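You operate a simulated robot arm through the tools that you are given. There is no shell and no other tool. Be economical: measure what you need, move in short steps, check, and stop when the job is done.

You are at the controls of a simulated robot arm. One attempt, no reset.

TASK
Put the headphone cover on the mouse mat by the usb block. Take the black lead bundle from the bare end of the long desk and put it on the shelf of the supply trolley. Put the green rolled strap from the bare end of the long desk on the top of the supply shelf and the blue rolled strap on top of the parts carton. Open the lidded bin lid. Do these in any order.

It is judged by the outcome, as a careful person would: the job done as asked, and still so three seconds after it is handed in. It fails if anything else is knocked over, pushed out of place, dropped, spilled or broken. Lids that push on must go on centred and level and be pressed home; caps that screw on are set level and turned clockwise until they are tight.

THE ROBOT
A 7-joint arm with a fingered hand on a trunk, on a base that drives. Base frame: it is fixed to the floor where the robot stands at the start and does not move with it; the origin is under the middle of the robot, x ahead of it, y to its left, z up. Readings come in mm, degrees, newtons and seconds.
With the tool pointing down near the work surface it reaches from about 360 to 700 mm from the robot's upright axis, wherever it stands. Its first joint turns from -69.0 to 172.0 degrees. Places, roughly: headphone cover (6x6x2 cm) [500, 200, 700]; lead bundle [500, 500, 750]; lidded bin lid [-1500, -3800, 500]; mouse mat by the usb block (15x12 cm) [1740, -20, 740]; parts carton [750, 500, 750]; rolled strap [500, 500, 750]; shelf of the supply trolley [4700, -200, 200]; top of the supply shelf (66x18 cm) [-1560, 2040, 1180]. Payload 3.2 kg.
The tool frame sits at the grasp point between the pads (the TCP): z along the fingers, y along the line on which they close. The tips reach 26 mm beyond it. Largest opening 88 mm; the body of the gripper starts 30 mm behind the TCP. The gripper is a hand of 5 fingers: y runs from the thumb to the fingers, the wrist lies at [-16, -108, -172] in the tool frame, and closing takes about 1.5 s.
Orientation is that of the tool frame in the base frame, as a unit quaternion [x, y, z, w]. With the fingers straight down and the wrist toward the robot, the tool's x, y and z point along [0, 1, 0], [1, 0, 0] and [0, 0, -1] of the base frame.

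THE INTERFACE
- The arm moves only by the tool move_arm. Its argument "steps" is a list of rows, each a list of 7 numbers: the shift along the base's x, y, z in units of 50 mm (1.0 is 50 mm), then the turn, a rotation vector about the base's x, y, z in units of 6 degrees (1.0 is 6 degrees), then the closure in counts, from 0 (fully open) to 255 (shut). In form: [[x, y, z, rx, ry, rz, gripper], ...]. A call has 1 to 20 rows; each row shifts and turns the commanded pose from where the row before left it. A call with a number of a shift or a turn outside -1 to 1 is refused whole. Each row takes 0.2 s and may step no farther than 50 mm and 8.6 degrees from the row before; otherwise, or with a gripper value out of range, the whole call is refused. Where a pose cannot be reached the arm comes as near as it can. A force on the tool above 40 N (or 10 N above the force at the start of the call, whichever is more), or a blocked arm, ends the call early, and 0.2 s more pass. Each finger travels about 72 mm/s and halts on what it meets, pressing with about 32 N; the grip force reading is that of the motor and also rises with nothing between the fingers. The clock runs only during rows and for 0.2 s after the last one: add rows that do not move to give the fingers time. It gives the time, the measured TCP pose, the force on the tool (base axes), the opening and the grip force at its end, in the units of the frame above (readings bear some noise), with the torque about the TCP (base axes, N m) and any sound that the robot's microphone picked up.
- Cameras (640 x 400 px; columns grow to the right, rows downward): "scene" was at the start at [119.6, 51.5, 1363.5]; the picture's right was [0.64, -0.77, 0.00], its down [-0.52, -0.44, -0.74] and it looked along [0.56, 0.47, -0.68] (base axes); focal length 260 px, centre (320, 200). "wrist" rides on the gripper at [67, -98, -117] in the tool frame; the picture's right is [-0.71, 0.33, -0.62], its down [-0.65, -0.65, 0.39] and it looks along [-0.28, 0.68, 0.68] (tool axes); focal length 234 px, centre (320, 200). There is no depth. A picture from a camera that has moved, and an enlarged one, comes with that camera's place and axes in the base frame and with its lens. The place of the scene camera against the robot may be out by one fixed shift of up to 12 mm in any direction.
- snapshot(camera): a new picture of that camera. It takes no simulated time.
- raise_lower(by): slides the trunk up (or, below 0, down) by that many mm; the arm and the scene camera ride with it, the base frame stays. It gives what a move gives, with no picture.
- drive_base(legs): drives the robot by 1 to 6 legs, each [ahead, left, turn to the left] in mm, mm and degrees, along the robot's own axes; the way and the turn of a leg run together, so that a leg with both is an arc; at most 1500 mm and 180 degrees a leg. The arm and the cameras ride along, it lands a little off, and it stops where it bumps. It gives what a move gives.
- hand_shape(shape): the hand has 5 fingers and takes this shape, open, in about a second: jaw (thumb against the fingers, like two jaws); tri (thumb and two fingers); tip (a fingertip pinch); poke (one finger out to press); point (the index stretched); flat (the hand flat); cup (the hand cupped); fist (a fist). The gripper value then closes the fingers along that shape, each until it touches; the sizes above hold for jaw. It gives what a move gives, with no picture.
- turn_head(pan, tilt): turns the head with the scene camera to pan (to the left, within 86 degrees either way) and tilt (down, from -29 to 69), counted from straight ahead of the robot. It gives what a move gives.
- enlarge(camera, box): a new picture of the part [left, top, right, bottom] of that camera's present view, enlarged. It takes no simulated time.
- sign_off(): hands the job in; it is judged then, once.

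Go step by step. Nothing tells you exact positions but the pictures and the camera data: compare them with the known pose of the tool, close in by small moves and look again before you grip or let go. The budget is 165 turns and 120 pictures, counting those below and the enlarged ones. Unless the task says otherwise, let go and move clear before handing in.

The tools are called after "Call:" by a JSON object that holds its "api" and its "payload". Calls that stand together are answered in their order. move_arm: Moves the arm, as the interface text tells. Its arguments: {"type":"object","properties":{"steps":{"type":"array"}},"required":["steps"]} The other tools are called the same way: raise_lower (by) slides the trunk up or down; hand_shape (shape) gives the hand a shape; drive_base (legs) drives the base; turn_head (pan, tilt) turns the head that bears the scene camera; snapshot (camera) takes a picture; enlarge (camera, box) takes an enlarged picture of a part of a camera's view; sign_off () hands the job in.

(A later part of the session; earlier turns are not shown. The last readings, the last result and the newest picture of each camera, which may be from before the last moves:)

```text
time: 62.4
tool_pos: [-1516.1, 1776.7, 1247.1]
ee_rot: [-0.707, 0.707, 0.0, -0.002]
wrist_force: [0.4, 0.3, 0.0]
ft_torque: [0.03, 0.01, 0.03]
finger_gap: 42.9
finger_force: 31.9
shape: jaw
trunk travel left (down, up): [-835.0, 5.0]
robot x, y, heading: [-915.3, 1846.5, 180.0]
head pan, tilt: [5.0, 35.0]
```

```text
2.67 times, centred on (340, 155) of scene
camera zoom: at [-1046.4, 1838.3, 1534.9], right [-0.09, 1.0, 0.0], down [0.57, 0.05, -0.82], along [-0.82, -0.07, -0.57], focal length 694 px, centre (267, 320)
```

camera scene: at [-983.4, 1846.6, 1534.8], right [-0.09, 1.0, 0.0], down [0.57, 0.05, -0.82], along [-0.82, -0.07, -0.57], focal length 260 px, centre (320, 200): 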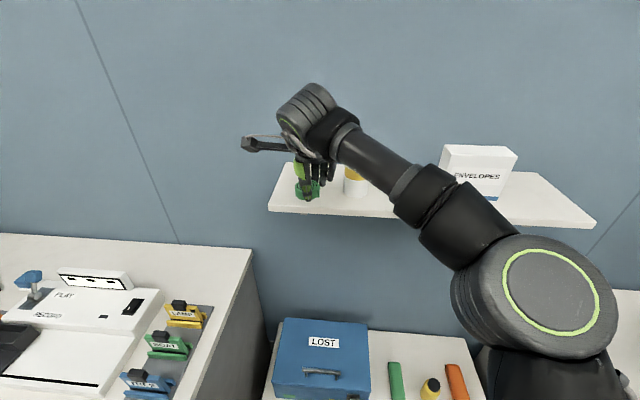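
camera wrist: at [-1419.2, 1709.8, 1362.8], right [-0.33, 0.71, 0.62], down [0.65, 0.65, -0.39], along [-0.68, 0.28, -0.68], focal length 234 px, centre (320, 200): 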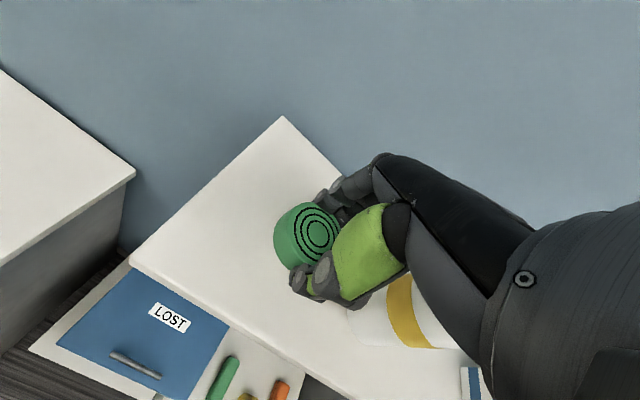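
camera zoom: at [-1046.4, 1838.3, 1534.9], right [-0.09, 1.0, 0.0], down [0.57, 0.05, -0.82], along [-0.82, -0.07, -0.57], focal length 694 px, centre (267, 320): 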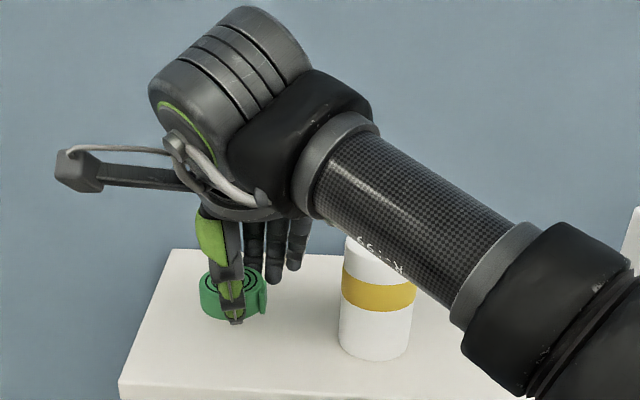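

It's hovering over the free left section. I'll shift 12 mm further from the cup and lower gently.

Call:
{"api": "move_arm", "payload": {"steps": [[0, -0.24, 0, 0, 0, 0, 255], [0, 0, -0.15, 0, 0, 0, 255], [0, 0, -0.15, 0, 0, 0, 255]]}}

Call:
{"api": "enlarge", "payload": {"camera": "scene", "box": [220, 80, 460, 230]}}

```text
time: 63.1
tool_pos: [-1517.3, 1763.8, 1229.5]
ee_rot: [0.708, -0.707, 0.001, 0.0]
wrist_force: [0.6, 0.1, -0.5]
ft_torque: [0.01, -0.01, 0.0]
finger_gap: 43.3
finger_force: 32.2
shape: jaw
trunk travel left (down, up): [-835.0, 5.0]
robot x, y, heading: [-920.8, 1848.9, 180.1]
head pan, tilt: [5.0, 35.0]
```

```text
2.67 times, centred on (340, 155) of scene
camera zoom: at [-1048.3, 1838.4, 1534.7], right [-0.09, 1.0, 0.0], down [0.57, 0.05, -0.82], along [-0.82, -0.07, -0.57], focal length 694 px, centre (267, 320)
```

zoom: 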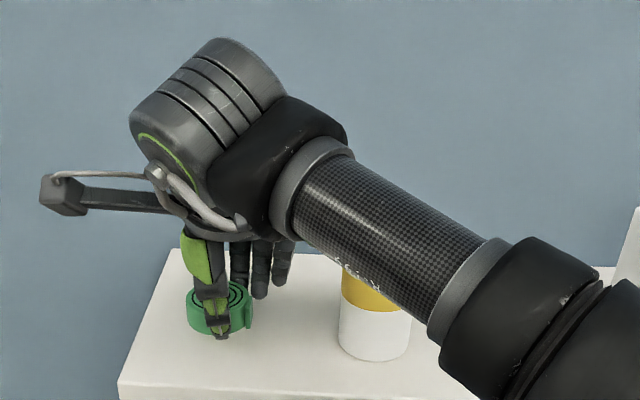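

Call:
{"api": "move_arm", "payload": {"steps": [[0, 0, -0.06, 0, 0, 0, 255], [0, 0, -0.04, 0, 0, 0, 255]]}}

```text
time: 63.8
tool_pos: [-1518.0, 1763.5, 1226.3]
ee_rot: [0.708, -0.707, 0.001, -0.001]
wrist_force: [0.5, -0.1, -0.3]
ft_torque: [-0.02, 0.03, 0.02]
finger_gap: 43.3
finger_force: 31.8
shape: jaw
trunk travel left (down, up): [-835.0, 5.0]
robot x, y, heading: [-917.0, 1851.9, 180.0]
head pan, tilt: [5.0, 35.0]
```

Call:
{"api": "move_arm", "payload": {"steps": [[0, 0, -0.04, 0, 0, 0, 255], [0, 0, -0.04, 0, 0, 0, 255]]}}

```text
time: 64.3
tool_pos: [-1517.8, 1764.0, 1221.0]
ee_rot: [-0.706, 0.708, -0.001, 0.0]
wrist_force: [0.0, -0.5, -0.1]
ft_torque: [0.0, -0.02, 0.0]
finger_gap: 42.9
finger_force: 31.9
shape: jaw
trunk travel left (down, up): [-835.0, 5.0]
robot x, y, heading: [-915.0, 1846.4, 180.0]
head pan, tilt: [5.0, 35.0]
```

Call:
{"api": "move_arm", "payload": {"steps": [[0, 0, -0.04, 0, 0, 0, 255], [0, 0, -0.04, 0, 0, 0, 255]]}}

Call:
{"api": "enlarge", "payload": {"camera": "scene", "box": [220, 80, 460, 230]}}

```text
time: 65.0
tool_pos: [-1515.7, 1762.7, 1217.3]
ee_rot: [0.708, -0.707, 0.001, 0.001]
wrist_force: [0.6, -0.4, -0.7]
ft_torque: [-0.02, -0.05, 0.05]
finger_gap: 43.2
finger_force: 32.4
shape: jaw
trunk travel left (down, up): [-835.0, 5.0]
robot x, y, heading: [-918.2, 1851.2, 180.1]
head pan, tilt: [5.0, 35.0]
```

```text
2.67 times, centred on (340, 155) of scene
camera zoom: at [-1047.9, 1838.3, 1534.8], right [-0.09, 1.0, 0.0], down [0.57, 0.05, -0.82], along [-0.82, -0.07, -0.57], focal length 694 px, centre (267, 320)
```

zoom: 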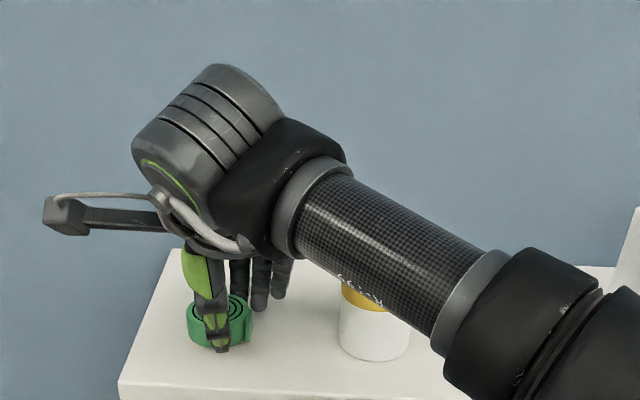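

Call:
{"api": "move_arm", "payload": {"steps": [[0, 0, -0.04, 0, 0, 0, 255], [0, 0, -0.04, 0, 0, 0, 255]]}}

```text
time: 65.5
tool_pos: [-1517.5, 1763.5, 1213.9]
ee_rot: [0.707, -0.707, 0.001, 0.001]
wrist_force: [-0.5, -1.2, 0.2]
ft_torque: [0.01, 0.0, -0.02]
finger_gap: 42.8
finger_force: 31.8
shape: jaw
trunk travel left (down, up): [-835.0, 5.0]
robot x, y, heading: [-914.7, 1848.2, 180.0]
head pan, tilt: [5.0, 35.0]
```

Call:
{"api": "move_arm", "payload": {"steps": [[0, 0, -0.04, 0, 0, 0, 255], [0, 0, -0.03, 0, 0, 0, 255]]}}

```text
time: 66.2
tool_pos: [-1516.9, 1763.8, 1210.5]
ee_rot: [-0.707, 0.707, -0.001, -0.001]
wrist_force: [-0.8, 1.2, 2.5]
ft_torque: [-0.05, 0.09, 0.03]
finger_gap: 43.1
finger_force: 32.1
shape: jaw
trunk travel left (down, up): [-835.0, 5.0]
robot x, y, heading: [-918.5, 1847.9, 179.8]
head pan, tilt: [5.0, 35.0]
```

Contact just begun (2.5 N). I'll release and lift straight up.

Call:
{"api": "move_arm", "payload": {"steps": [[0, 0, 0, 0, 0, 0, 120], [0, 0, 0, 0, 0, 0, 0], [0, 0, 0, 0, 0, 0, 0], [0, 0, 0, 0, 0, 0, 0], [0, 0, 0, 0, 0, 0, 0], [0, 0, 0.3, 0, 0, 0, 0], [0, 0, 0.6, 0, 0, 0, 0]]}}

Call:
{"api": "snapshot", "payload": {"camera": "wrist"}}

```text
time: 67.8
tool_pos: [-1517.7, 1763.4, 1254.8]
ee_rot: [0.708, -0.707, 0.0, -0.001]
wrist_force: [0.2, -0.4, 0.0]
ft_torque: [-0.01, 0.0, 0.01]
finger_gap: 88.0
finger_force: 0.0
shape: jaw
trunk travel left (down, up): [-835.0, 5.0]
robot x, y, heading: [-920.4, 1847.6, 179.9]
head pan, tilt: [5.0, 35.0]
```

```text
79 pictures are left
camera wrist: at [-1419.5, 1696.5, 1372.1], right [-0.33, 0.71, 0.62], down [0.65, 0.65, -0.39], along [-0.68, 0.28, -0.68], focal length 234 px, centre (320, 200)
```

wrist: 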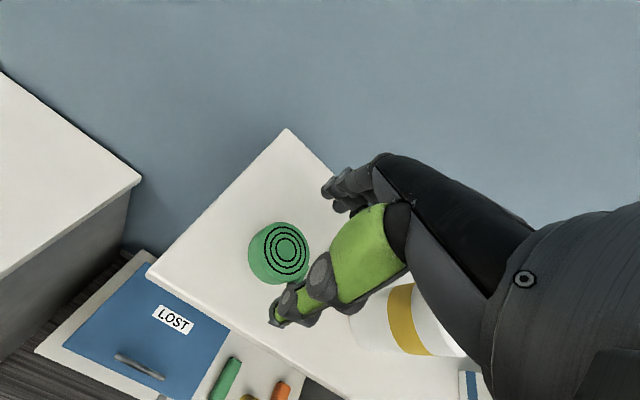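

The green strap rests on the shelf. I'll raise, back away, lower the trunk, tuck the arm, and return toward the desk for the black bundle.

Call:
{"api": "move_arm", "payload": {"steps": [[0, 0, 0.5, 0, 0, 0, 0]]}}

Call:
{"api": "drive_base", "payload": {"legs": [[-450, 0, 0]]}}

Call:
{"api": "raise_lower", "payload": {"by": -160}}

Call:
{"api": "turn_head", "payload": {"pan": -5, "tilt": 20}}

Call:
{"api": "snapshot", "payload": {"camera": "scene"}}

```text
time: 68.2
tool_pos: [-1516.3, 1761.2, 1280.6]
ee_rot: [0.708, -0.706, 0.0, 0.0]
wrist_force: [0.0, -0.3, 0.0]
ft_torque: [0.04, 0.0, 0.0]
finger_gap: 87.8
finger_force: 0.0
shape: jaw
trunk travel left (down, up): [-835.0, 5.0]
robot x, y, heading: [-913.1, 1847.4, 180.0]
head pan, tilt: [5.0, 35.0]
```

```text
time: 70.9
tool_pos: [-1067.3, 1762.9, 1280.1]
ee_rot: [0.708, -0.706, 0.0, 0.0]
wrist_force: [-0.1, 0.3, -0.2]
ft_torque: [0.03, -0.02, 0.04]
finger_gap: 87.5
finger_force: 0.0
shape: jaw
trunk travel left (down, up): [-835.0, 5.0]
robot x, y, heading: [-463.6, 1849.8, -179.8]
head pan, tilt: [5.0, 35.0]
```

```text
time: 72.7
tool_pos: [-1066.7, 1761.6, 1119.9]
ee_rot: [0.708, -0.706, 0.001, 0.0]
wrist_force: [0.7, -0.9, -0.1]
ft_torque: [-0.01, 0.02, 0.0]
finger_gap: 87.9
finger_force: 0.0
shape: jaw
trunk travel left (down, up): [-675.0, 165.0]
robot x, y, heading: [-466.4, 1849.8, -180.1]
head pan, tilt: [5.0, 35.0]
```

```text
time: 73.5
tool_pos: [-1065.7, 1762.4, 1119.2]
ee_rot: [0.708, -0.706, 0.0, 0.001]
wrist_force: [-0.7, 0.2, -0.2]
ft_torque: [-0.03, 0.0, 0.01]
finger_gap: 87.8
finger_force: 0.0
shape: jaw
trunk travel left (down, up): [-675.0, 165.0]
robot x, y, heading: [-465.9, 1846.4, -179.8]
head pan, tilt: [-5.0, 20.0]
```

```text
78 pictures are left
camera scene: at [-602.1, 1854.0, 1398.6], right [0.08, 1.0, 0.0], down [0.34, -0.03, -0.94], along [-0.94, 0.08, -0.34], focal length 260 px, centre (320, 200)
```

scene: 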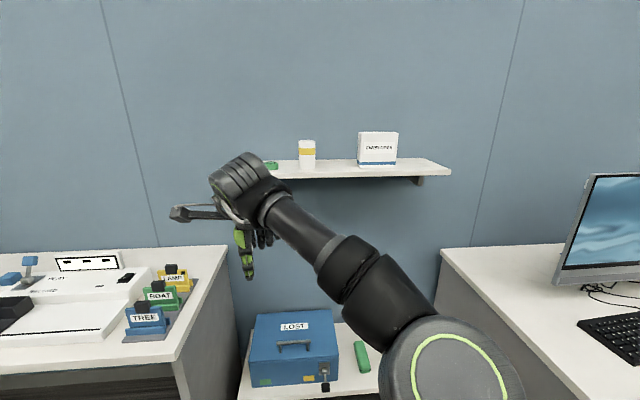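

Cup, box and strap are all in place. Now I'll tuck and drive to the black bundle.

Call:
{"api": "move_arm", "payload": {"steps": [[0.83, -0.34, 0, 0, 0, 0, 0], [0.83, -0.34, 0, 0, 0, 0, 0], [0.83, -0.34, 0, 0, 0, 0, 0], [0.83, -0.34, 0, 0, 0, 0, 0], [0.83, -0.34, 0, 0, 0, 0, 0], [0.83, -0.34, 0, 0, 0, 0, 0], [0.83, -0.34, 0, 0, 0, 0, 0], [0.83, -0.34, 0, 0, 0, 0, 0], [0.83, -0.34, 0, 0, 0, 0, 0]]}}

Call:
{"api": "drive_base", "payload": {"legs": [[0, 0, 180], [0, -1135, 0], [480, 0, 0]]}}

Call:
{"api": "turn_head", "payload": {"pan": 0, "tilt": 40}}

Call:
{"api": "snapshot", "payload": {"camera": "scene"}}

Call:
{"api": "snapshot", "payload": {"camera": "wrist"}}

```text
time: 75.5
tool_pos: [-691.5, 1609.5, 1119.8]
ee_rot: [0.708, -0.706, 0.0, 0.001]
wrist_force: [0.5, 0.1, 0.4]
ft_torque: [0.02, 0.0, 0.04]
finger_gap: 87.9
finger_force: 0.0
shape: jaw
trunk travel left (down, up): [-675.0, 165.0]
robot x, y, heading: [-463.6, 1847.6, -180.2]
head pan, tilt: [-5.0, 20.0]
```

```text
time: 91.1
tool_pos: [240.2, 940.1, 1119.9]
ee_rot: [0.707, 0.708, 0.001, -0.001]
wrist_force: [0.0, 0.1, -0.2]
ft_torque: [0.02, 0.01, 0.04]
finger_gap: 87.9
finger_force: 0.1
shape: jaw
trunk travel left (down, up): [-675.0, 165.0]
robot x, y, heading: [14.7, 705.7, 0.2]
head pan, tilt: [-5.0, 20.0]
```

```text
time: 91.9
tool_pos: [240.7, 941.2, 1120.0]
ee_rot: [0.707, 0.708, 0.001, -0.001]
wrist_force: [0.9, -0.8, 0.1]
ft_torque: [-0.01, -0.01, -0.03]
finger_gap: 88.0
finger_force: 0.0
shape: jaw
trunk travel left (down, up): [-675.0, 165.0]
robot x, y, heading: [10.6, 706.5, 0.1]
head pan, tilt: [0.0, 40.0]
```

```text
77 pictures are left
camera scene: at [152.9, 701.0, 1367.3], right [0.0, -1.0, 0.0], down [-0.64, 0.0, -0.77], along [0.77, 0.0, -0.64], focal length 260 px, centre (320, 200)
```

scene: 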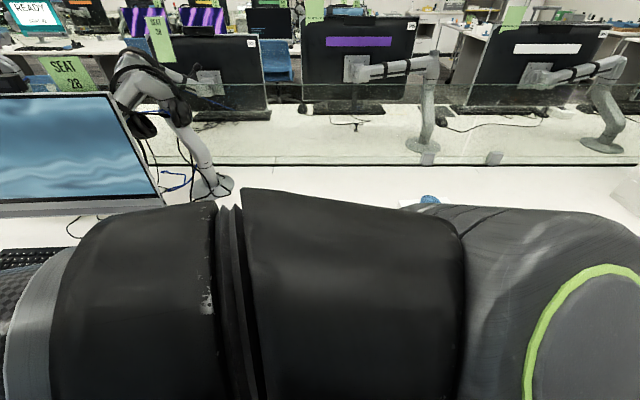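

```text
76 pictures are left
camera wrist: at [142.4, 1008.4, 1237.1], right [0.33, -0.71, 0.62], down [-0.65, -0.65, -0.39], along [0.68, -0.28, -0.68], focal length 234 px, centre (320, 200)
```

wrist: 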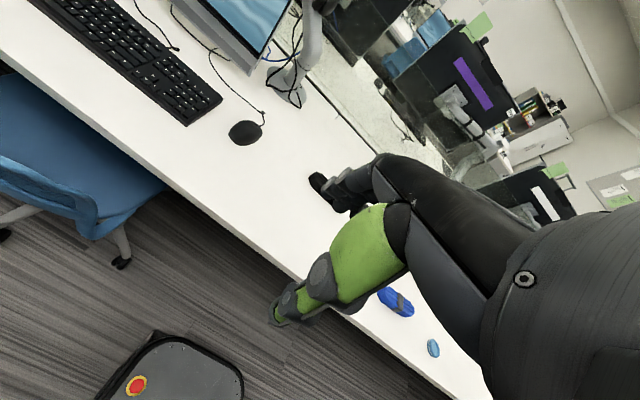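

I'll step forward and bring the hand above the black bundle's estimated spot (685, 800).

Call:
{"api": "drive_base", "payload": {"legs": [[75, 10, 0]]}}

Call:
{"api": "move_arm", "payload": {"steps": [[0.73, -0.28, -0.36, 0, 0, 0, 0], [0.73, -0.28, -0.36, 0, 0, 0, 0], [0.73, -0.28, -0.36, 0, 0, 0, 0], [0.73, -0.28, -0.36, 0, 0, 0, 0], [0.73, -0.28, -0.36, 0, 0, 0, 0], [0.73, -0.28, -0.36, 0, 0, 0, 0], [0.73, -0.28, -0.36, 0, 0, 0, 0], [0.73, -0.28, -0.36, 0, 0, 0, 0], [0.73, -0.28, -0.36, 0, 0, 0, 0], [0.73, -0.28, -0.36, 0, 0, 0, 0]]}}

Call:
{"api": "snapshot", "payload": {"camera": "scene"}}

Call:
{"api": "snapshot", "payload": {"camera": "wrist"}}

```text
time: 93.0
tool_pos: [314.7, 951.6, 1120.2]
ee_rot: [0.706, 0.708, 0.0, 0.0]
wrist_force: [0.0, 0.4, 0.1]
ft_torque: [0.01, 0.0, 0.0]
finger_gap: 87.8
finger_force: 0.2
shape: jaw
trunk travel left (down, up): [-675.0, 165.0]
robot x, y, heading: [87.1, 715.2, 0.0]
head pan, tilt: [0.0, 40.0]
```

```text
time: 95.2
tool_pos: [681.3, 813.3, 939.1]
ee_rot: [0.707, 0.708, 0.0, 0.0]
wrist_force: [0.2, -0.3, -0.8]
ft_torque: [-0.04, -0.02, -0.05]
finger_gap: 87.9
finger_force: 0.1
shape: jaw
trunk travel left (down, up): [-675.0, 165.0]
robot x, y, heading: [83.6, 711.7, 0.0]
head pan, tilt: [0.0, 40.0]
```

```text
75 pictures are left
camera scene: at [228.9, 710.9, 1367.1], right [0.0, -1.0, 0.0], down [-0.64, 0.0, -0.77], along [0.77, 0.0, -0.64], focal length 260 px, centre (320, 200)
```

scene: 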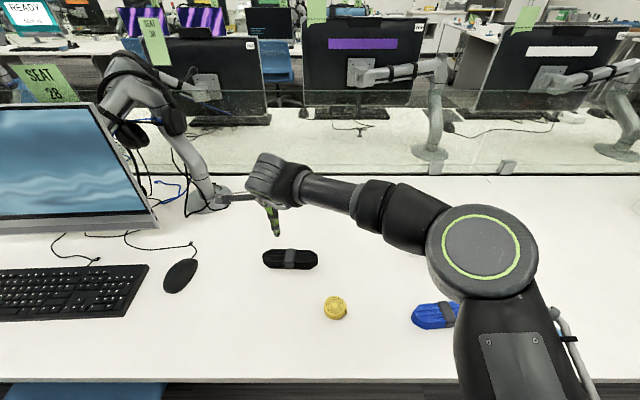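

```text
74 pictures are left
camera wrist: at [583.1, 878.8, 1056.5], right [0.33, -0.71, 0.62], down [-0.65, -0.65, -0.39], along [0.68, -0.28, -0.68], focal length 234 px, centre (320, 200)
```

wrist: 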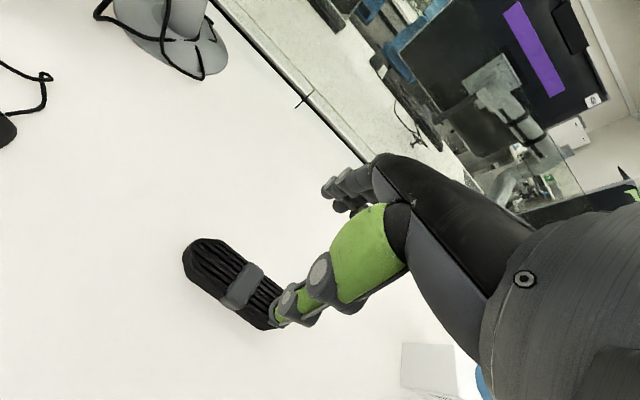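

The black bundle is centred at about (674, 799), nearly along y. I'll align with a small turn and descend.

Call:
{"api": "move_arm", "payload": {"steps": [[-0.16, -0.28, -0.7, 0, 0, -1, 0], [0, 0, -0.8, 0, 0, 0, 0], [0, 0, -0.8, 0, 0, 0, 0], [0, 0, -0.5, 0, 0, 0, 0]]}}

Call:
{"api": "snapshot", "payload": {"camera": "wrist"}}

Call:
{"api": "enlarge", "payload": {"camera": "scene", "box": [200, 150, 400, 290]}}

```text
time: 96.2
tool_pos: [672.3, 798.1, 800.8]
ee_rot: [0.743, 0.669, 0.0, -0.001]
wrist_force: [0.0, 0.7, 0.3]
ft_torque: [0.02, -0.05, 0.02]
finger_gap: 87.8
finger_force: 0.0
shape: jaw
trunk travel left (down, up): [-675.0, 165.0]
robot x, y, heading: [87.9, 717.9, -0.1]
head pan, tilt: [0.0, 40.0]
```

```text
73 pictures are left
camera wrist: at [581.4, 874.6, 917.2], right [0.26, -0.74, 0.62], down [-0.72, -0.58, -0.39], along [0.65, -0.35, -0.68], focal length 234 px, centre (320, 200)
```

wrist: 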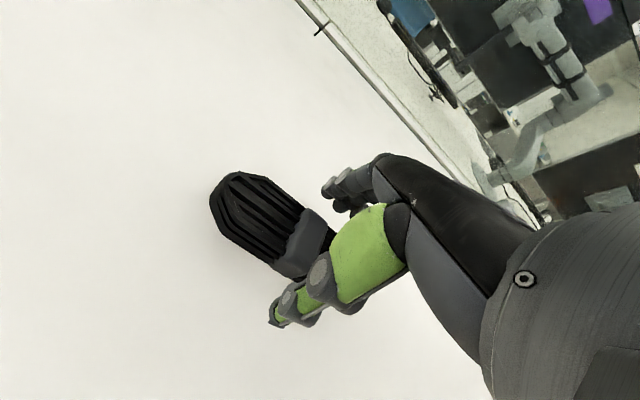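

```text
2.86 times, centred on (300, 220) of scene
camera zoom: at [227.8, 711.3, 1367.2], right [0.0, -1.0, 0.0], down [-0.64, 0.0, -0.77], along [0.77, 0.0, -0.64], focal length 744 px, centre (377, 143)
```

zoom: 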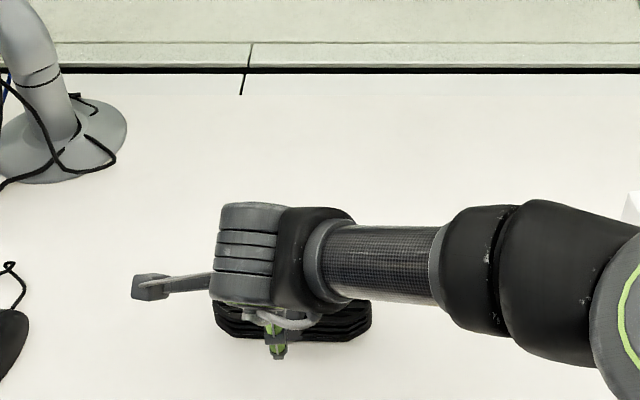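

Aligned over the bundle. Descending and gripping.

Call:
{"api": "move_arm", "payload": {"steps": [[0, 0, -0.3, 0, 0, 0, 0], [0, 0, -0.28, 0, 0, 0, 0], [0, 0, 0, 0, 0, 0, 120], [0, 0, 0, 0, 0, 0, 255], [0, 0, 0, 0, 0, 0, 255], [0, 0, 0, 0, 0, 0, 255], [0, 0, 0, 0, 0, 0, 255], [0, 0, 0, 0, 0, 0, 255], [0, 0, 0, 0, 0, 0, 255], [0, 0, 0, 0, 0, 0, 255]]}}

Call:
{"api": "snapshot", "payload": {"camera": "wrist"}}

```text
time: 98.4
tool_pos: [672.1, 797.8, 770.6]
ee_rot: [0.743, 0.669, 0.002, 0.001]
wrist_force: [0.1, -1.0, 1.7]
ft_torque: [-0.08, 0.03, 0.12]
finger_gap: 45.8
finger_force: 32.3
shape: jaw
trunk travel left (down, up): [-675.0, 165.0]
robot x, y, heading: [83.5, 711.9, 0.0]
head pan, tilt: [0.0, 40.0]
```

```text
71 pictures are left
camera wrist: at [581.2, 874.2, 888.4], right [0.26, -0.74, 0.62], down [-0.72, -0.58, -0.39], along [0.65, -0.35, -0.68], focal length 234 px, centre (320, 200)
```

wrist: 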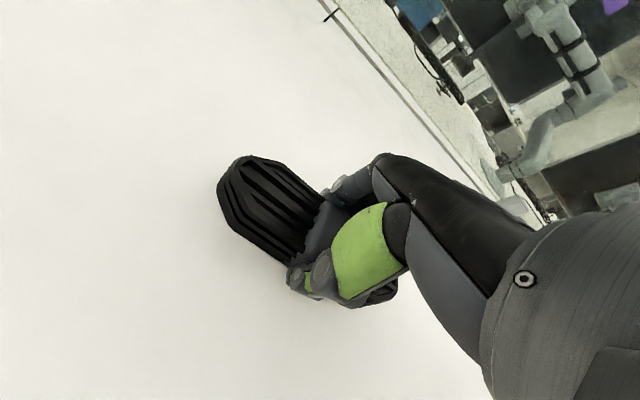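

Gripped at the band. Lifting, tucking, and backing off the desk.

Call:
{"api": "move_arm", "payload": {"steps": [[0, 0, 0.9, 0, 0, 0, 255], [0, 0, 0.94, 0, 0, 0, 255], [0, 0, 0.94, 0, 0, 0, 255], [0, 0, 0.94, 0, 0, 0, 255], [0, 0, 0.94, 0, 0, 0, 255], [0, 0, 0.94, 0, 0, 0, 255], [0, 0, 0.94, 0, 0, 0, 255], [-0.86, 0.33, 0, 0, 0, 0, 255], [-0.86, 0.33, 0, 0, 0, 0, 255], [-0.86, 0.33, 0, 0, 0, 0, 255], [-0.86, 0.33, 0, 0, 0, 0, 255], [-0.86, 0.33, 0, 0, 0, 0, 255], [-0.86, 0.33, 0, 0, 0, 0, 255], [-0.86, 0.33, 0, 0, 0, 0, 255], [-0.86, 0.33, 0, 0, 0, 0, 255]]}}

Call:
{"api": "drive_base", "payload": {"legs": [[-450, 0, 0], [0, 0, -90]]}}

Call:
{"api": "turn_head", "payload": {"pan": 0, "tilt": 15}}

Call:
{"api": "snapshot", "payload": {"camera": "scene"}}

Call:
{"api": "snapshot", "payload": {"camera": "wrist"}}

```text
time: 101.6
tool_pos: [324.5, 930.5, 1098.9]
ee_rot: [0.743, 0.669, 0.0, 0.001]
wrist_force: [-0.4, -0.2, -1.9]
ft_torque: [-0.03, -0.04, -0.04]
finger_gap: 45.1
finger_force: 32.1
shape: jaw
trunk travel left (down, up): [-675.0, 165.0]
robot x, y, heading: [84.8, 712.5, 0.2]
head pan, tilt: [0.0, 40.0]
```

```text
time: 108.1
tool_pos: [-145.1, 472.2, 1098.7]
ee_rot: [0.999, -0.049, 0.001, 0.0]
wrist_force: [0.6, -0.1, -1.8]
ft_torque: [-0.01, -0.05, -0.04]
finger_gap: 45.0
finger_force: 31.8
shape: jaw
trunk travel left (down, up): [-675.0, 165.0]
robot x, y, heading: [-366.3, 712.2, -89.6]
head pan, tilt: [0.0, 40.0]
```

```text
time: 109.0
tool_pos: [-146.1, 473.2, 1098.2]
ee_rot: [0.999, -0.049, -0.001, 0.0]
wrist_force: [0.5, 0.2, -2.2]
ft_torque: [0.01, 0.0, -0.02]
finger_gap: 45.2
finger_force: 31.7
shape: jaw
trunk travel left (down, up): [-675.0, 165.0]
robot x, y, heading: [-365.6, 712.0, -89.6]
head pan, tilt: [0.0, 15.0]
```

```text
70 pictures are left
camera scene: at [-357.0, 566.5, 1406.7], right [-1.0, -0.01, 0.0], down [0.0, 0.26, -0.97], along [0.01, -0.97, -0.26], focal length 260 px, centre (320, 200)
```

scene: 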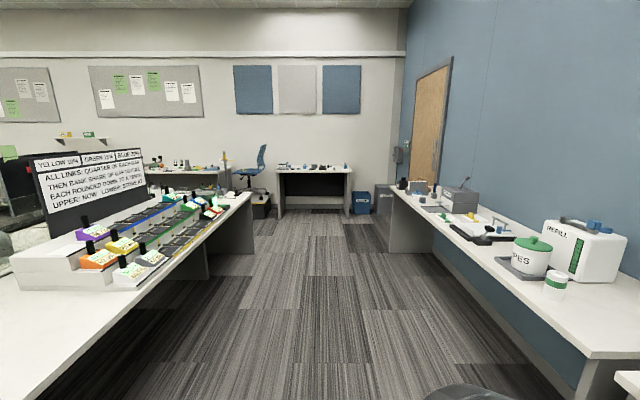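

```text
69 pictures are left
camera wrist: at [-70.4, 563.2, 1215.9], right [-0.74, -0.26, 0.62], down [-0.58, 0.71, -0.39], along [-0.34, -0.65, -0.68], focal length 234 px, centre (320, 200)
```

wrist: 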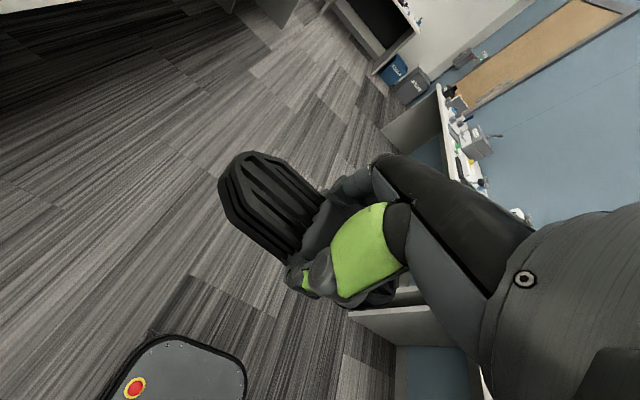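

The aisle is clear. The long desk ends near y = -2200, with a passage beyond it. I'll drive down to about y = -2800 and turn left to look along it.

Call:
{"api": "drive_base", "payload": {"legs": [[1500, 0, 0], [1500, 0, 0], [480, 0, 0], [0, 0, 90]]}}

Call:
{"api": "snapshot", "payload": {"camera": "scene"}}

```text
time: 129.7
tool_pos: [-64.0, -2562.2, 1099.4]
ee_rot: [0.744, 0.669, 0.0, -0.001]
wrist_force: [-1.0, 0.9, -0.8]
ft_torque: [0.0, 0.03, 0.0]
finger_gap: 44.5
finger_force: 32.2
shape: jaw
trunk travel left (down, up): [-675.0, 165.0]
robot x, y, heading: [-307.0, -2778.8, -0.2]
head pan, tilt: [0.0, 15.0]
```

```text
68 pictures are left
camera scene: at [-157.1, -2780.8, 1406.8], right [0.0, -1.0, 0.0], down [-0.26, 0.0, -0.97], along [0.97, 0.0, -0.26], focal length 260 px, centre (320, 200)
```

scene: 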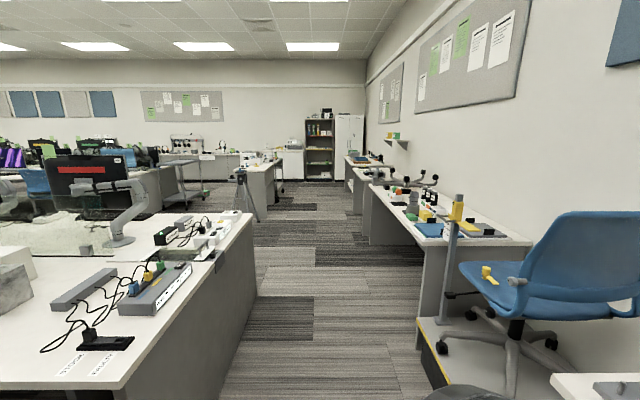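

The trolley looks to be the cart beyond the second desk. I'll drive down the passage to x ≈ 2400 and look left.

Call:
{"api": "drive_base", "payload": {"legs": [[1400, -40, 0], [1300, 0, 0]]}}

Call:
{"api": "turn_head", "payload": {"pan": 50, "tilt": 12}}

Call:
{"api": "snapshot", "payload": {"camera": "scene"}}

Call:
{"api": "turn_head", "payload": {"pan": 0, "tilt": 12}}

Call:
{"api": "snapshot", "payload": {"camera": "scene"}}

```text
time: 142.8
tool_pos: [2630.1, -2612.5, 1099.1]
ee_rot: [0.743, 0.67, 0.0, 0.0]
wrist_force: [-0.7, 0.1, -2.1]
ft_torque: [0.01, 0.01, 0.01]
finger_gap: 44.8
finger_force: 31.9
shape: jaw
trunk travel left (down, up): [-675.0, 165.0]
robot x, y, heading: [2387.1, -2831.6, -0.2]
head pan, tilt: [0.0, 15.0]
```

```text
time: 144.0
tool_pos: [2629.5, -2612.4, 1098.2]
ee_rot: [0.744, 0.669, -0.001, -0.001]
wrist_force: [-0.4, 0.4, -2.1]
ft_torque: [0.0, -0.02, 0.02]
finger_gap: 45.1
finger_force: 31.5
shape: jaw
trunk travel left (down, up): [-675.0, 165.0]
robot x, y, heading: [2385.6, -2831.6, -0.1]
head pan, tilt: [50.0, 12.0]
```

```text
67 pictures are left
camera scene: at [2504.3, -2760.3, 1411.6], right [0.77, -0.64, 0.0], down [-0.13, -0.16, -0.98], along [0.63, 0.75, -0.21], focal length 260 px, centre (320, 200)
```

scene: 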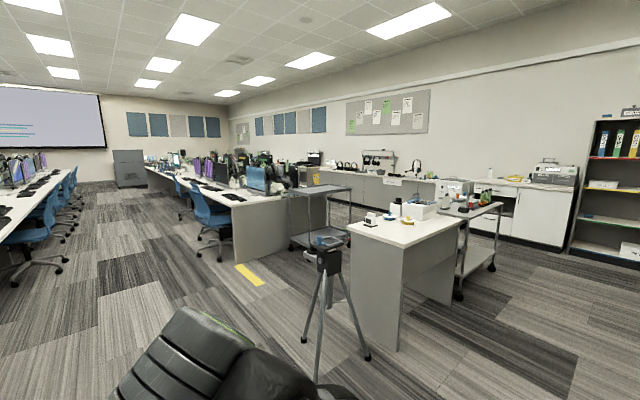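

```text
time: 145.2
tool_pos: [2629.5, -2612.3, 1098.2]
ee_rot: [0.743, 0.669, 0.001, 0.001]
wrist_force: [-0.6, 0.2, -2.4]
ft_torque: [0.0, 0.0, 0.02]
finger_gap: 44.9
finger_force: 32.1
shape: jaw
trunk travel left (down, up): [-675.0, 165.0]
robot x, y, heading: [2386.5, -2829.7, 0.1]
head pan, tilt: [0.0, 12.0]
```

```text
66 pictures are left
camera scene: at [2537.5, -2831.5, 1411.6], right [0.0, -1.0, 0.0], down [-0.21, 0.0, -0.98], along [0.98, 0.0, -0.21], focal length 260 px, centre (320, 200)
```

scene: 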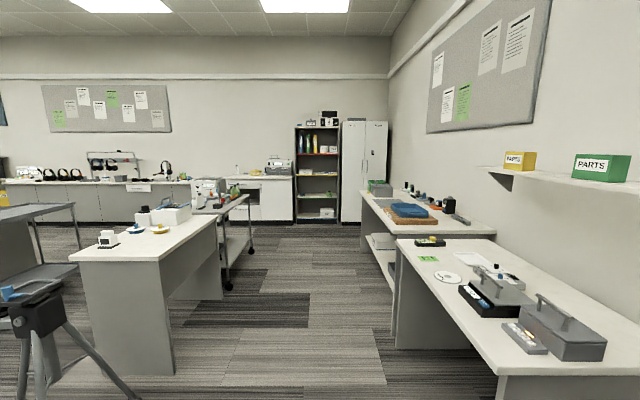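

The supply trolley (grey top, lower shelf) is at about (4700, -200). I'll go around the tripod on its left side and approach along y ≈ -800.

Call:
{"api": "drive_base", "payload": {"legs": [[350, 0, 0], [0, 1400, 0], [0, 620, 0], [700, 0, 0]]}}

Call:
{"api": "turn_head", "payload": {"pan": 25, "tilt": 25}}

Call:
{"api": "snapshot", "payload": {"camera": "scene"}}

```text
time: 160.4
tool_pos: [3701.0, -633.0, 1099.1]
ee_rot: [0.75, 0.662, 0.0, 0.001]
wrist_force: [0.2, 0.6, -1.5]
ft_torque: [-0.03, -0.01, -0.01]
finger_gap: 44.9
finger_force: 32.6
shape: jaw
trunk travel left (down, up): [-675.0, 165.0]
robot x, y, heading: [3456.0, -845.3, -1.3]
head pan, tilt: [0.0, 12.0]
```

```text
time: 161.3
tool_pos: [3700.0, -631.9, 1098.4]
ee_rot: [0.75, 0.662, 0.0, 0.0]
wrist_force: [0.2, 0.0, -1.5]
ft_torque: [0.0, 0.0, 0.02]
finger_gap: 44.8
finger_force: 31.9
shape: jaw
trunk travel left (down, up): [-675.0, 165.0]
robot x, y, heading: [3456.9, -849.0, -1.0]
head pan, tilt: [25.0, 25.0]
```

```text
65 pictures are left
camera scene: at [3596.4, -810.3, 1390.6], right [0.4, -0.92, 0.0], down [-0.39, -0.17, -0.91], along [0.83, 0.37, -0.42], focal length 260 px, centre (320, 200)
```

scene: 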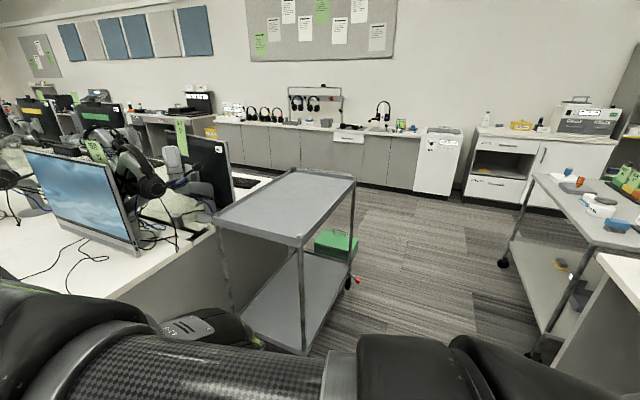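

The trolley spans x ≈ 4300–5010 and y ≈ -405 to 30, its top at z ≈ 845 and lower shelf at z ≈ 200. I'll drive beside it and face its long open side.

Call:
{"api": "drive_base", "payload": {"legs": [[1170, 0, 0], [0, 0, 91]]}}

Call:
{"api": "turn_head", "payload": {"pan": 10, "tilt": 50}}

Call:
{"api": "snapshot", "payload": {"camera": "scene"}}

Call:
{"api": "snapshot", "payload": {"camera": "wrist"}}

```text
time: 171.2
tool_pos: [4417.0, -630.9, 1099.0]
ee_rot: [0.051, 0.999, 0.0, 0.0]
wrist_force: [0.6, -0.1, -2.2]
ft_torque: [0.02, 0.01, -0.01]
finger_gap: 44.6
finger_force: 32.2
shape: jaw
trunk travel left (down, up): [-675.0, 165.0]
robot x, y, heading: [4632.8, -868.4, 90.2]
head pan, tilt: [25.0, 25.0]
```

```text
time: 172.1
tool_pos: [4417.3, -630.3, 1098.8]
ee_rot: [0.051, 0.999, 0.0, 0.0]
wrist_force: [0.7, 0.4, -2.0]
ft_torque: [0.03, 0.0, -0.02]
finger_gap: 44.5
finger_force: 32.5
shape: jaw
trunk travel left (down, up): [-675.0, 165.0]
robot x, y, heading: [4635.1, -870.8, 90.1]
head pan, tilt: [10.0, 50.0]
```

```text
64 pictures are left
camera scene: at [4626.9, -747.6, 1353.1], right [0.98, 0.18, 0.0], down [0.13, -0.75, -0.64], along [-0.11, 0.63, -0.77], focal length 260 px, centre (320, 200)
```

scene: 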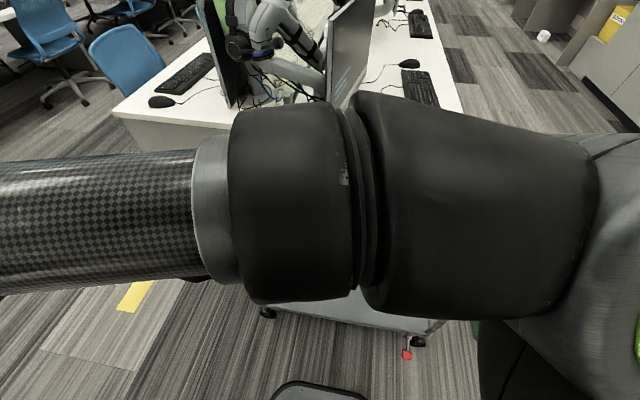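

```text
63 pictures are left
camera wrist: at [4340.5, -720.4, 1215.8], right [0.74, 0.26, 0.62], down [0.58, -0.72, -0.39], along [0.35, 0.65, -0.68], focal length 234 px, centre (320, 200)
```

wrist: 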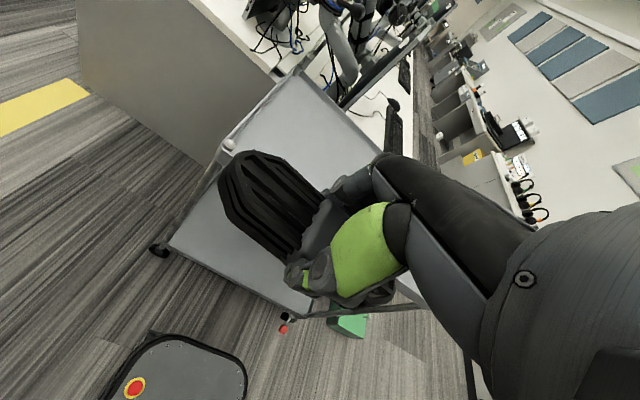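

The long side is open between the corner posts. I'll lower the trunk 540 mm, then bring the hand low in front of the trolley.

Call:
{"api": "raise_lower", "payload": {"by": -540}}

Call:
{"api": "move_arm", "payload": {"steps": [[0.38, 0.32, -0.6, 0, 0, 0, 255], [0.38, 0.32, -0.6, 0, 0, 0, 255], [0.38, 0.32, -0.6, 0, 0, 0, 255], [0.38, 0.32, -0.6, 0, 0, 0, 255], [0.38, 0.32, -0.6, 0, 0, 0, 255], [0.38, 0.32, -0.6, 0, 0, 0, 255], [0.38, 0.32, -0.6, 0, 0, 0, 255]]}}

Call:
{"api": "turn_head", "payload": {"pan": 10, "tilt": 30}}

Call:
{"api": "snapshot", "payload": {"camera": "scene"}}

Call:
{"api": "snapshot", "payload": {"camera": "wrist"}}

```text
refused: -540 is not a number from -400 to 400
```

```text
time: 173.7
tool_pos: [4550.4, -518.0, 886.8]
ee_rot: [0.051, 0.999, 0.001, -0.001]
wrist_force: [-0.2, 0.0, -1.4]
ft_torque: [-0.03, 0.0, 0.02]
finger_gap: 44.6
finger_force: 32.3
shape: jaw
trunk travel left (down, up): [-675.0, 165.0]
robot x, y, heading: [4634.3, -871.1, 90.1]
head pan, tilt: [10.0, 50.0]
```

```text
time: 174.5
tool_pos: [4551.0, -518.5, 889.6]
ee_rot: [0.051, 0.999, 0.0, 0.0]
wrist_force: [-0.5, 0.1, -2.4]
ft_torque: [-0.02, -0.01, 0.0]
finger_gap: 44.7
finger_force: 32.4
shape: jaw
trunk travel left (down, up): [-675.0, 165.0]
robot x, y, heading: [4636.0, -870.6, 90.3]
head pan, tilt: [10.0, 30.0]
```

```text
62 pictures are left
camera scene: at [4624.8, -734.3, 1382.5], right [0.98, 0.18, 0.0], down [0.09, -0.49, -0.87], along [-0.15, 0.85, -0.5], focal length 260 px, centre (320, 200)
```

scene: 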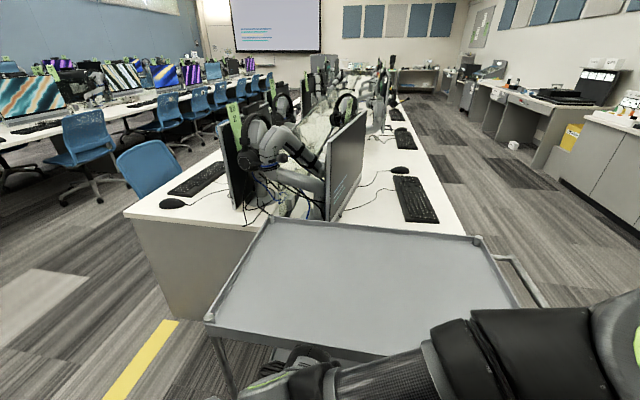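

```text
61 pictures are left
camera wrist: at [4473.7, -608.4, 1006.1], right [0.74, 0.26, 0.62], down [0.58, -0.72, -0.39], along [0.35, 0.65, -0.68], focal length 234 px, centre (320, 200)
```

wrist: 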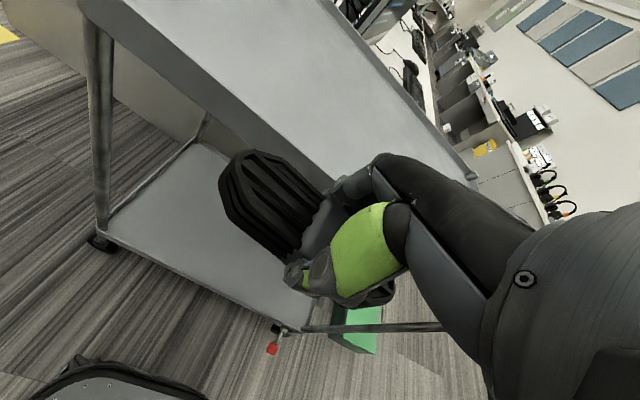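

The trolley's edge is close, so I'll back up 80 mm, lower the trunk in two steps, then look.

Call:
{"api": "drive_base", "payload": {"legs": [[-80, 0, 0]]}}

Call:
{"api": "raise_lower", "payload": {"by": -300}}

Call:
{"api": "raise_lower", "payload": {"by": -280}}

Call:
{"api": "snapshot", "payload": {"camera": "scene"}}

Call:
{"api": "snapshot", "payload": {"camera": "wrist"}}

```text
time: 175.6
tool_pos: [4549.8, -598.0, 890.3]
ee_rot: [0.051, 0.999, 0.001, 0.0]
wrist_force: [1.3, 0.1, -1.9]
ft_torque: [0.02, 0.01, 0.0]
finger_gap: 44.7
finger_force: 32.4
shape: jaw
trunk travel left (down, up): [-675.0, 165.0]
robot x, y, heading: [4632.1, -952.1, 89.9]
head pan, tilt: [10.0, 30.0]
```

```text
time: 178.6
tool_pos: [4551.1, -597.0, 589.1]
ee_rot: [0.051, 0.999, 0.0, 0.001]
wrist_force: [1.3, 0.1, -1.9]
ft_torque: [-0.01, -0.01, 0.03]
finger_gap: 44.7
finger_force: 32.4
shape: jaw
trunk travel left (down, up): [-375.0, 465.0]
robot x, y, heading: [4634.2, -950.8, 89.9]
head pan, tilt: [10.0, 30.0]
```

```text
time: 181.4
tool_pos: [4550.5, -598.3, 308.8]
ee_rot: [0.051, 0.999, 0.0, 0.0]
wrist_force: [-0.1, 0.2, -2.2]
ft_torque: [-0.03, 0.01, 0.01]
finger_gap: 44.5
finger_force: 32.2
shape: jaw
trunk travel left (down, up): [-95.0, 745.0]
robot x, y, heading: [4635.3, -951.7, 90.3]
head pan, tilt: [10.0, 30.0]
```

```text
60 pictures are left
camera scene: at [4624.8, -813.6, 802.6], right [0.98, 0.18, 0.0], down [0.09, -0.49, -0.87], along [-0.15, 0.85, -0.5], focal length 260 px, centre (320, 200)
```

scene: 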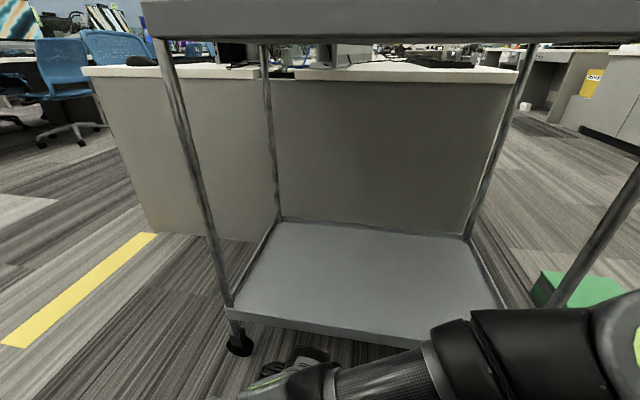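

```text
59 pictures are left
camera wrist: at [4473.9, -687.6, 425.9], right [0.74, 0.26, 0.62], down [0.58, -0.72, -0.39], along [0.35, 0.65, -0.68], focal length 234 px, centre (320, 200)
```

wrist: 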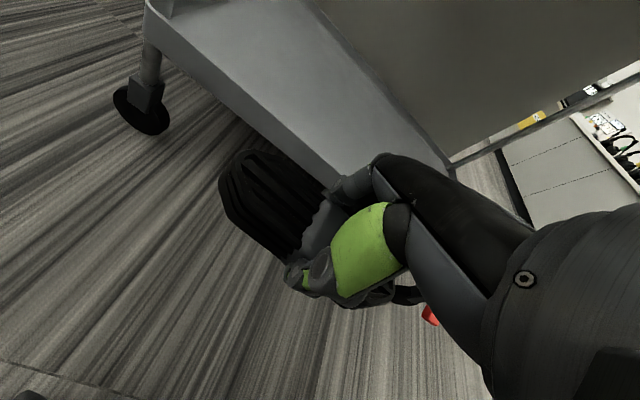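

The shelf is empty and open, with its top at z ≈ 200. I'll drive forward 100 mm, then slide the hand in above the shelf.

Call:
{"api": "drive_base", "payload": {"legs": [[100, 0, 0]]}}

Call:
{"api": "move_arm", "payload": {"steps": [[0, 0.9, 0, 0, 0, 0, 255], [0, 0.9, 0, 0, 0, 0, 255], [0, 0.9, 0, 0, 0, 0, 255], [0, 0.9, 0, 0, 0, 0, 255], [0, 0.9, 0, 0, 0, 0, 255], [0, 0.9, 0, 0, 0, 0, 255]]}}

Call:
{"api": "turn_head", "payload": {"pan": 10, "tilt": 38}}

Call:
{"api": "snapshot", "payload": {"camera": "scene"}}

Call:
{"api": "snapshot", "payload": {"camera": "wrist"}}

```text
time: 182.6
tool_pos: [4549.7, -496.3, 308.6]
ee_rot: [0.051, 0.999, 0.0, 0.0]
wrist_force: [1.1, 0.1, -2.0]
ft_torque: [0.02, -0.03, 0.01]
finger_gap: 44.6
finger_force: 32.2
shape: jaw
trunk travel left (down, up): [-95.0, 745.0]
robot x, y, heading: [4634.2, -851.6, 89.8]
head pan, tilt: [10.0, 30.0]
```

```text
time: 184.0
tool_pos: [4551.2, -226.2, 307.5]
ee_rot: [0.049, 0.999, 0.0, 0.0]
wrist_force: [0.1, 0.6, -1.8]
ft_torque: [0.0, 0.0, 0.01]
finger_gap: 44.3
finger_force: 32.3
shape: jaw
trunk travel left (down, up): [-95.0, 745.0]
robot x, y, heading: [4637.1, -850.9, 90.1]
head pan, tilt: [10.0, 30.0]
```

```text
time: 184.7
tool_pos: [4549.7, -227.5, 307.4]
ee_rot: [0.051, 0.999, 0.001, 0.001]
wrist_force: [0.4, -0.8, -0.9]
ft_torque: [0.01, 0.02, 0.02]
finger_gap: 44.4
finger_force: 31.5
shape: jaw
trunk travel left (down, up): [-95.0, 745.0]
robot x, y, heading: [4636.1, -846.9, 90.0]
head pan, tilt: [10.0, 38.0]
```

```text
58 pictures are left
camera scene: at [4625.3, -716.6, 790.2], right [0.98, 0.18, 0.0], down [0.11, -0.61, -0.79], along [-0.14, 0.78, -0.62], focal length 260 px, centre (320, 200)
```

scene: 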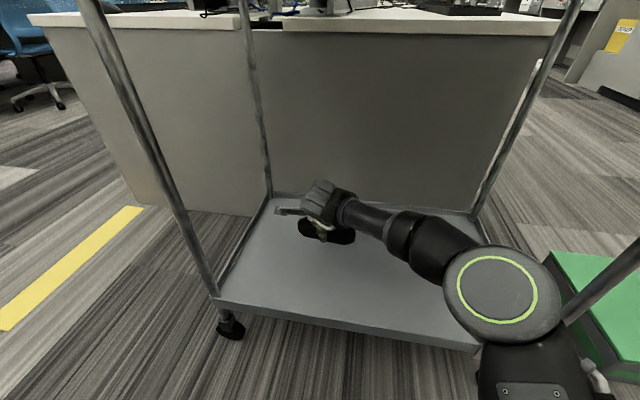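

```text
57 pictures are left
camera wrist: at [4474.0, -316.3, 424.9], right [0.74, 0.26, 0.62], down [0.58, -0.72, -0.39], along [0.35, 0.65, -0.68], focal length 234 px, centre (320, 200)
```

wrist: 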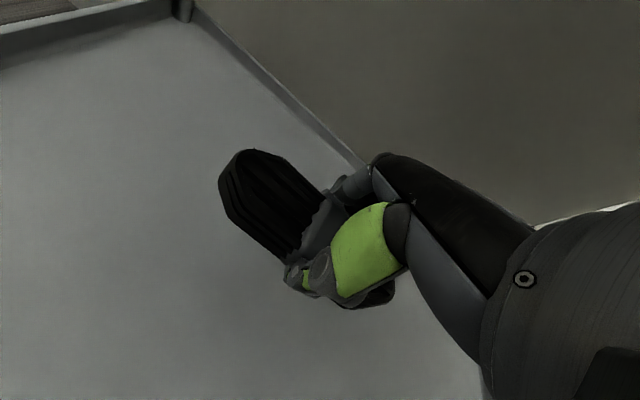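

The bundle is over the middle of the shelf. Lowering carefully.

Call:
{"api": "move_arm", "payload": {"steps": [[0, 0, -0.6, 0, 0, 0, 255], [0, 0, -0.6, 0, 0, 0, 255]]}}

Call:
{"api": "enlarge", "payload": {"camera": "scene", "box": [240, 150, 440, 275]}}

```text
time: 185.3
tool_pos: [4552.0, -227.9, 249.2]
ee_rot: [0.051, 0.999, -0.001, -0.002]
wrist_force: [0.9, -0.5, -1.2]
ft_torque: [-0.01, -0.02, -0.06]
finger_gap: 44.5
finger_force: 32.8
shape: jaw
trunk travel left (down, up): [-95.0, 745.0]
robot x, y, heading: [4637.7, -854.0, 90.0]
head pan, tilt: [10.0, 38.0]
```

```text
3.20 times, centred on (340, 212) of scene
camera zoom: at [4625.3, -716.7, 790.2], right [0.98, 0.18, 0.0], down [0.11, -0.61, -0.79], along [-0.14, 0.78, -0.62], focal length 833 px, centre (256, 160)
```

zoom: 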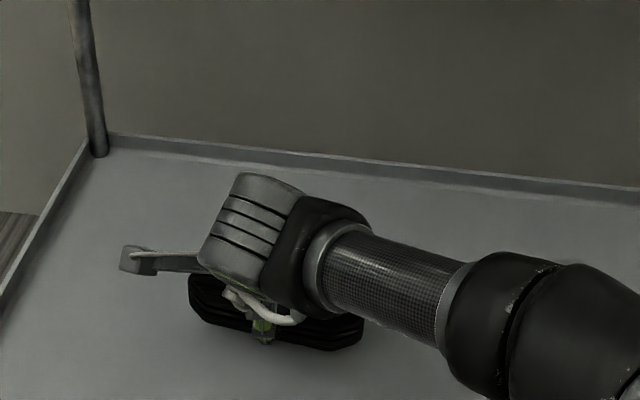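

Call:
{"api": "move_arm", "payload": {"steps": [[0, 0, -0.12, 0, 0, 0, 255], [0, 0, -0.06, 0, 0, 0, 255]]}}

Call:
{"api": "move_arm", "payload": {"steps": [[0, 0, -0.05, 0, 0, 0, 255], [0, 0, -0.04, 0, 0, 0, 255]]}}

```text
time: 185.9
tool_pos: [4549.1, -226.5, 239.4]
ee_rot: [0.051, 0.999, 0.0, 0.0]
wrist_force: [-0.3, 0.2, -0.9]
ft_torque: [-0.01, 0.0, 0.02]
finger_gap: 44.6
finger_force: 32.1
shape: jaw
trunk travel left (down, up): [-95.0, 745.0]
robot x, y, heading: [4634.2, -849.5, 90.1]
head pan, tilt: [10.0, 38.0]
```

```text
time: 186.5
tool_pos: [4551.6, -228.6, 235.5]
ee_rot: [0.05, 0.999, 0.0, -0.001]
wrist_force: [-1.0, 0.5, -1.4]
ft_torque: [-0.02, -0.02, 0.0]
finger_gap: 44.8
finger_force: 32.2
shape: jaw
trunk travel left (down, up): [-95.0, 745.0]
robot x, y, heading: [4634.3, -848.6, 90.0]
head pan, tilt: [10.0, 38.0]
```

Call:
{"api": "move_arm", "payload": {"steps": [[0, 0, -0.05, 0, 0, 0, 255], [0, 0, -0.04, 0, 0, 0, 255]]}}

Call:
{"api": "enlarge", "payload": {"camera": "scene", "box": [260, 180, 390, 270]}}

```text
time: 187.1
tool_pos: [4549.6, -225.8, 232.6]
ee_rot: [0.05, 0.999, 0.001, -0.001]
wrist_force: [0.3, -1.0, 3.0]
ft_torque: [-0.14, -0.07, -0.03]
finger_gap: 44.5
finger_force: 32.1
shape: jaw
trunk travel left (down, up): [-95.0, 745.0]
robot x, y, heading: [4637.8, -852.3, 90.1]
head pan, tilt: [10.0, 38.0]
```

```text
4.44 times, centred on (325, 225) of scene
camera zoom: at [4625.3, -717.2, 790.4], right [0.98, 0.18, 0.0], down [0.11, -0.61, -0.79], along [-0.14, 0.78, -0.62], focal length 1157 px, centre (298, 89)
```

zoom: 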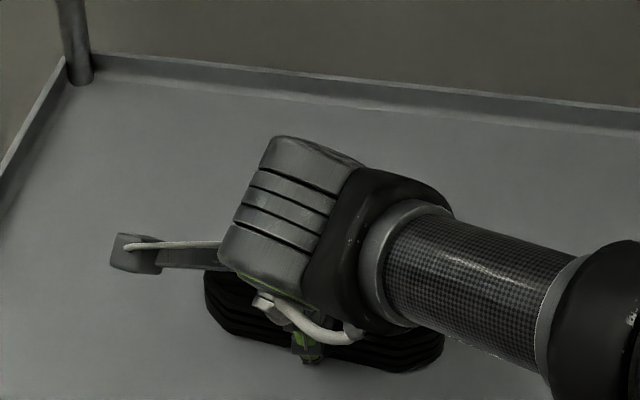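

Contact with the shelf. I'll release, lift 75 mm and withdraw toward the robot.

Call:
{"api": "move_arm", "payload": {"steps": [[0, 0, 0, 0, 0, 0, 120], [0, 0, 0, 0, 0, 0, 0], [0, 0, 0, 0, 0, 0, 0], [0, 0, 0, 0, 0, 0, 0], [0, 0, 0, 0, 0, 0, 0], [0, 0, 0.3, 0, 0, 0, 0], [0, 0, 0.6, 0, 0, 0, 0], [0, 0, 0.6, 0, 0, 0, 0], [0, -0.9, 0, 0, 0, 0, 0], [0, -0.9, 0, 0, 0, 0, 0], [0, -0.9, 0, 0, 0, 0, 0], [0, -0.9, 0, 0, 0, 0, 0], [0, -0.9, 0, 0, 0, 0, 0], [0, -0.9, 0, 0, 0, 0, 0]]}}

Call:
{"api": "drive_base", "payload": {"legs": [[-100, 0, 0]]}}

Call:
{"api": "snapshot", "payload": {"camera": "scene"}}

```text
time: 190.1
tool_pos: [4549.4, -496.6, 306.8]
ee_rot: [0.051, 0.999, 0.0, 0.0]
wrist_force: [-0.1, 0.1, 0.6]
ft_torque: [0.01, -0.01, -0.02]
finger_gap: 87.8
finger_force: 0.1
shape: jaw
trunk travel left (down, up): [-95.0, 745.0]
robot x, y, heading: [4632.5, -850.0, 90.0]
head pan, tilt: [10.0, 38.0]
```

```text
time: 191.2
tool_pos: [4550.1, -596.7, 306.1]
ee_rot: [0.05, 0.999, 0.0, 0.0]
wrist_force: [0.8, -0.3, -0.2]
ft_torque: [-0.01, -0.01, 0.01]
finger_gap: 87.7
finger_force: 0.1
shape: jaw
trunk travel left (down, up): [-95.0, 745.0]
robot x, y, heading: [4636.7, -953.1, 90.3]
head pan, tilt: [10.0, 38.0]
```

```text
54 pictures are left
camera scene: at [4625.4, -816.5, 790.2], right [0.98, 0.18, 0.0], down [0.11, -0.61, -0.79], along [-0.14, 0.78, -0.62], focal length 260 px, centre (320, 200)
```

scene: 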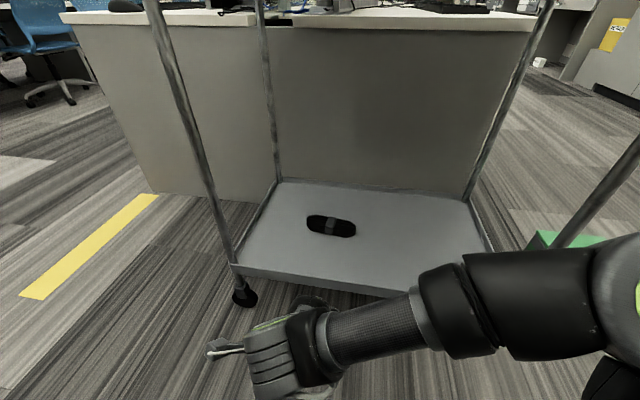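

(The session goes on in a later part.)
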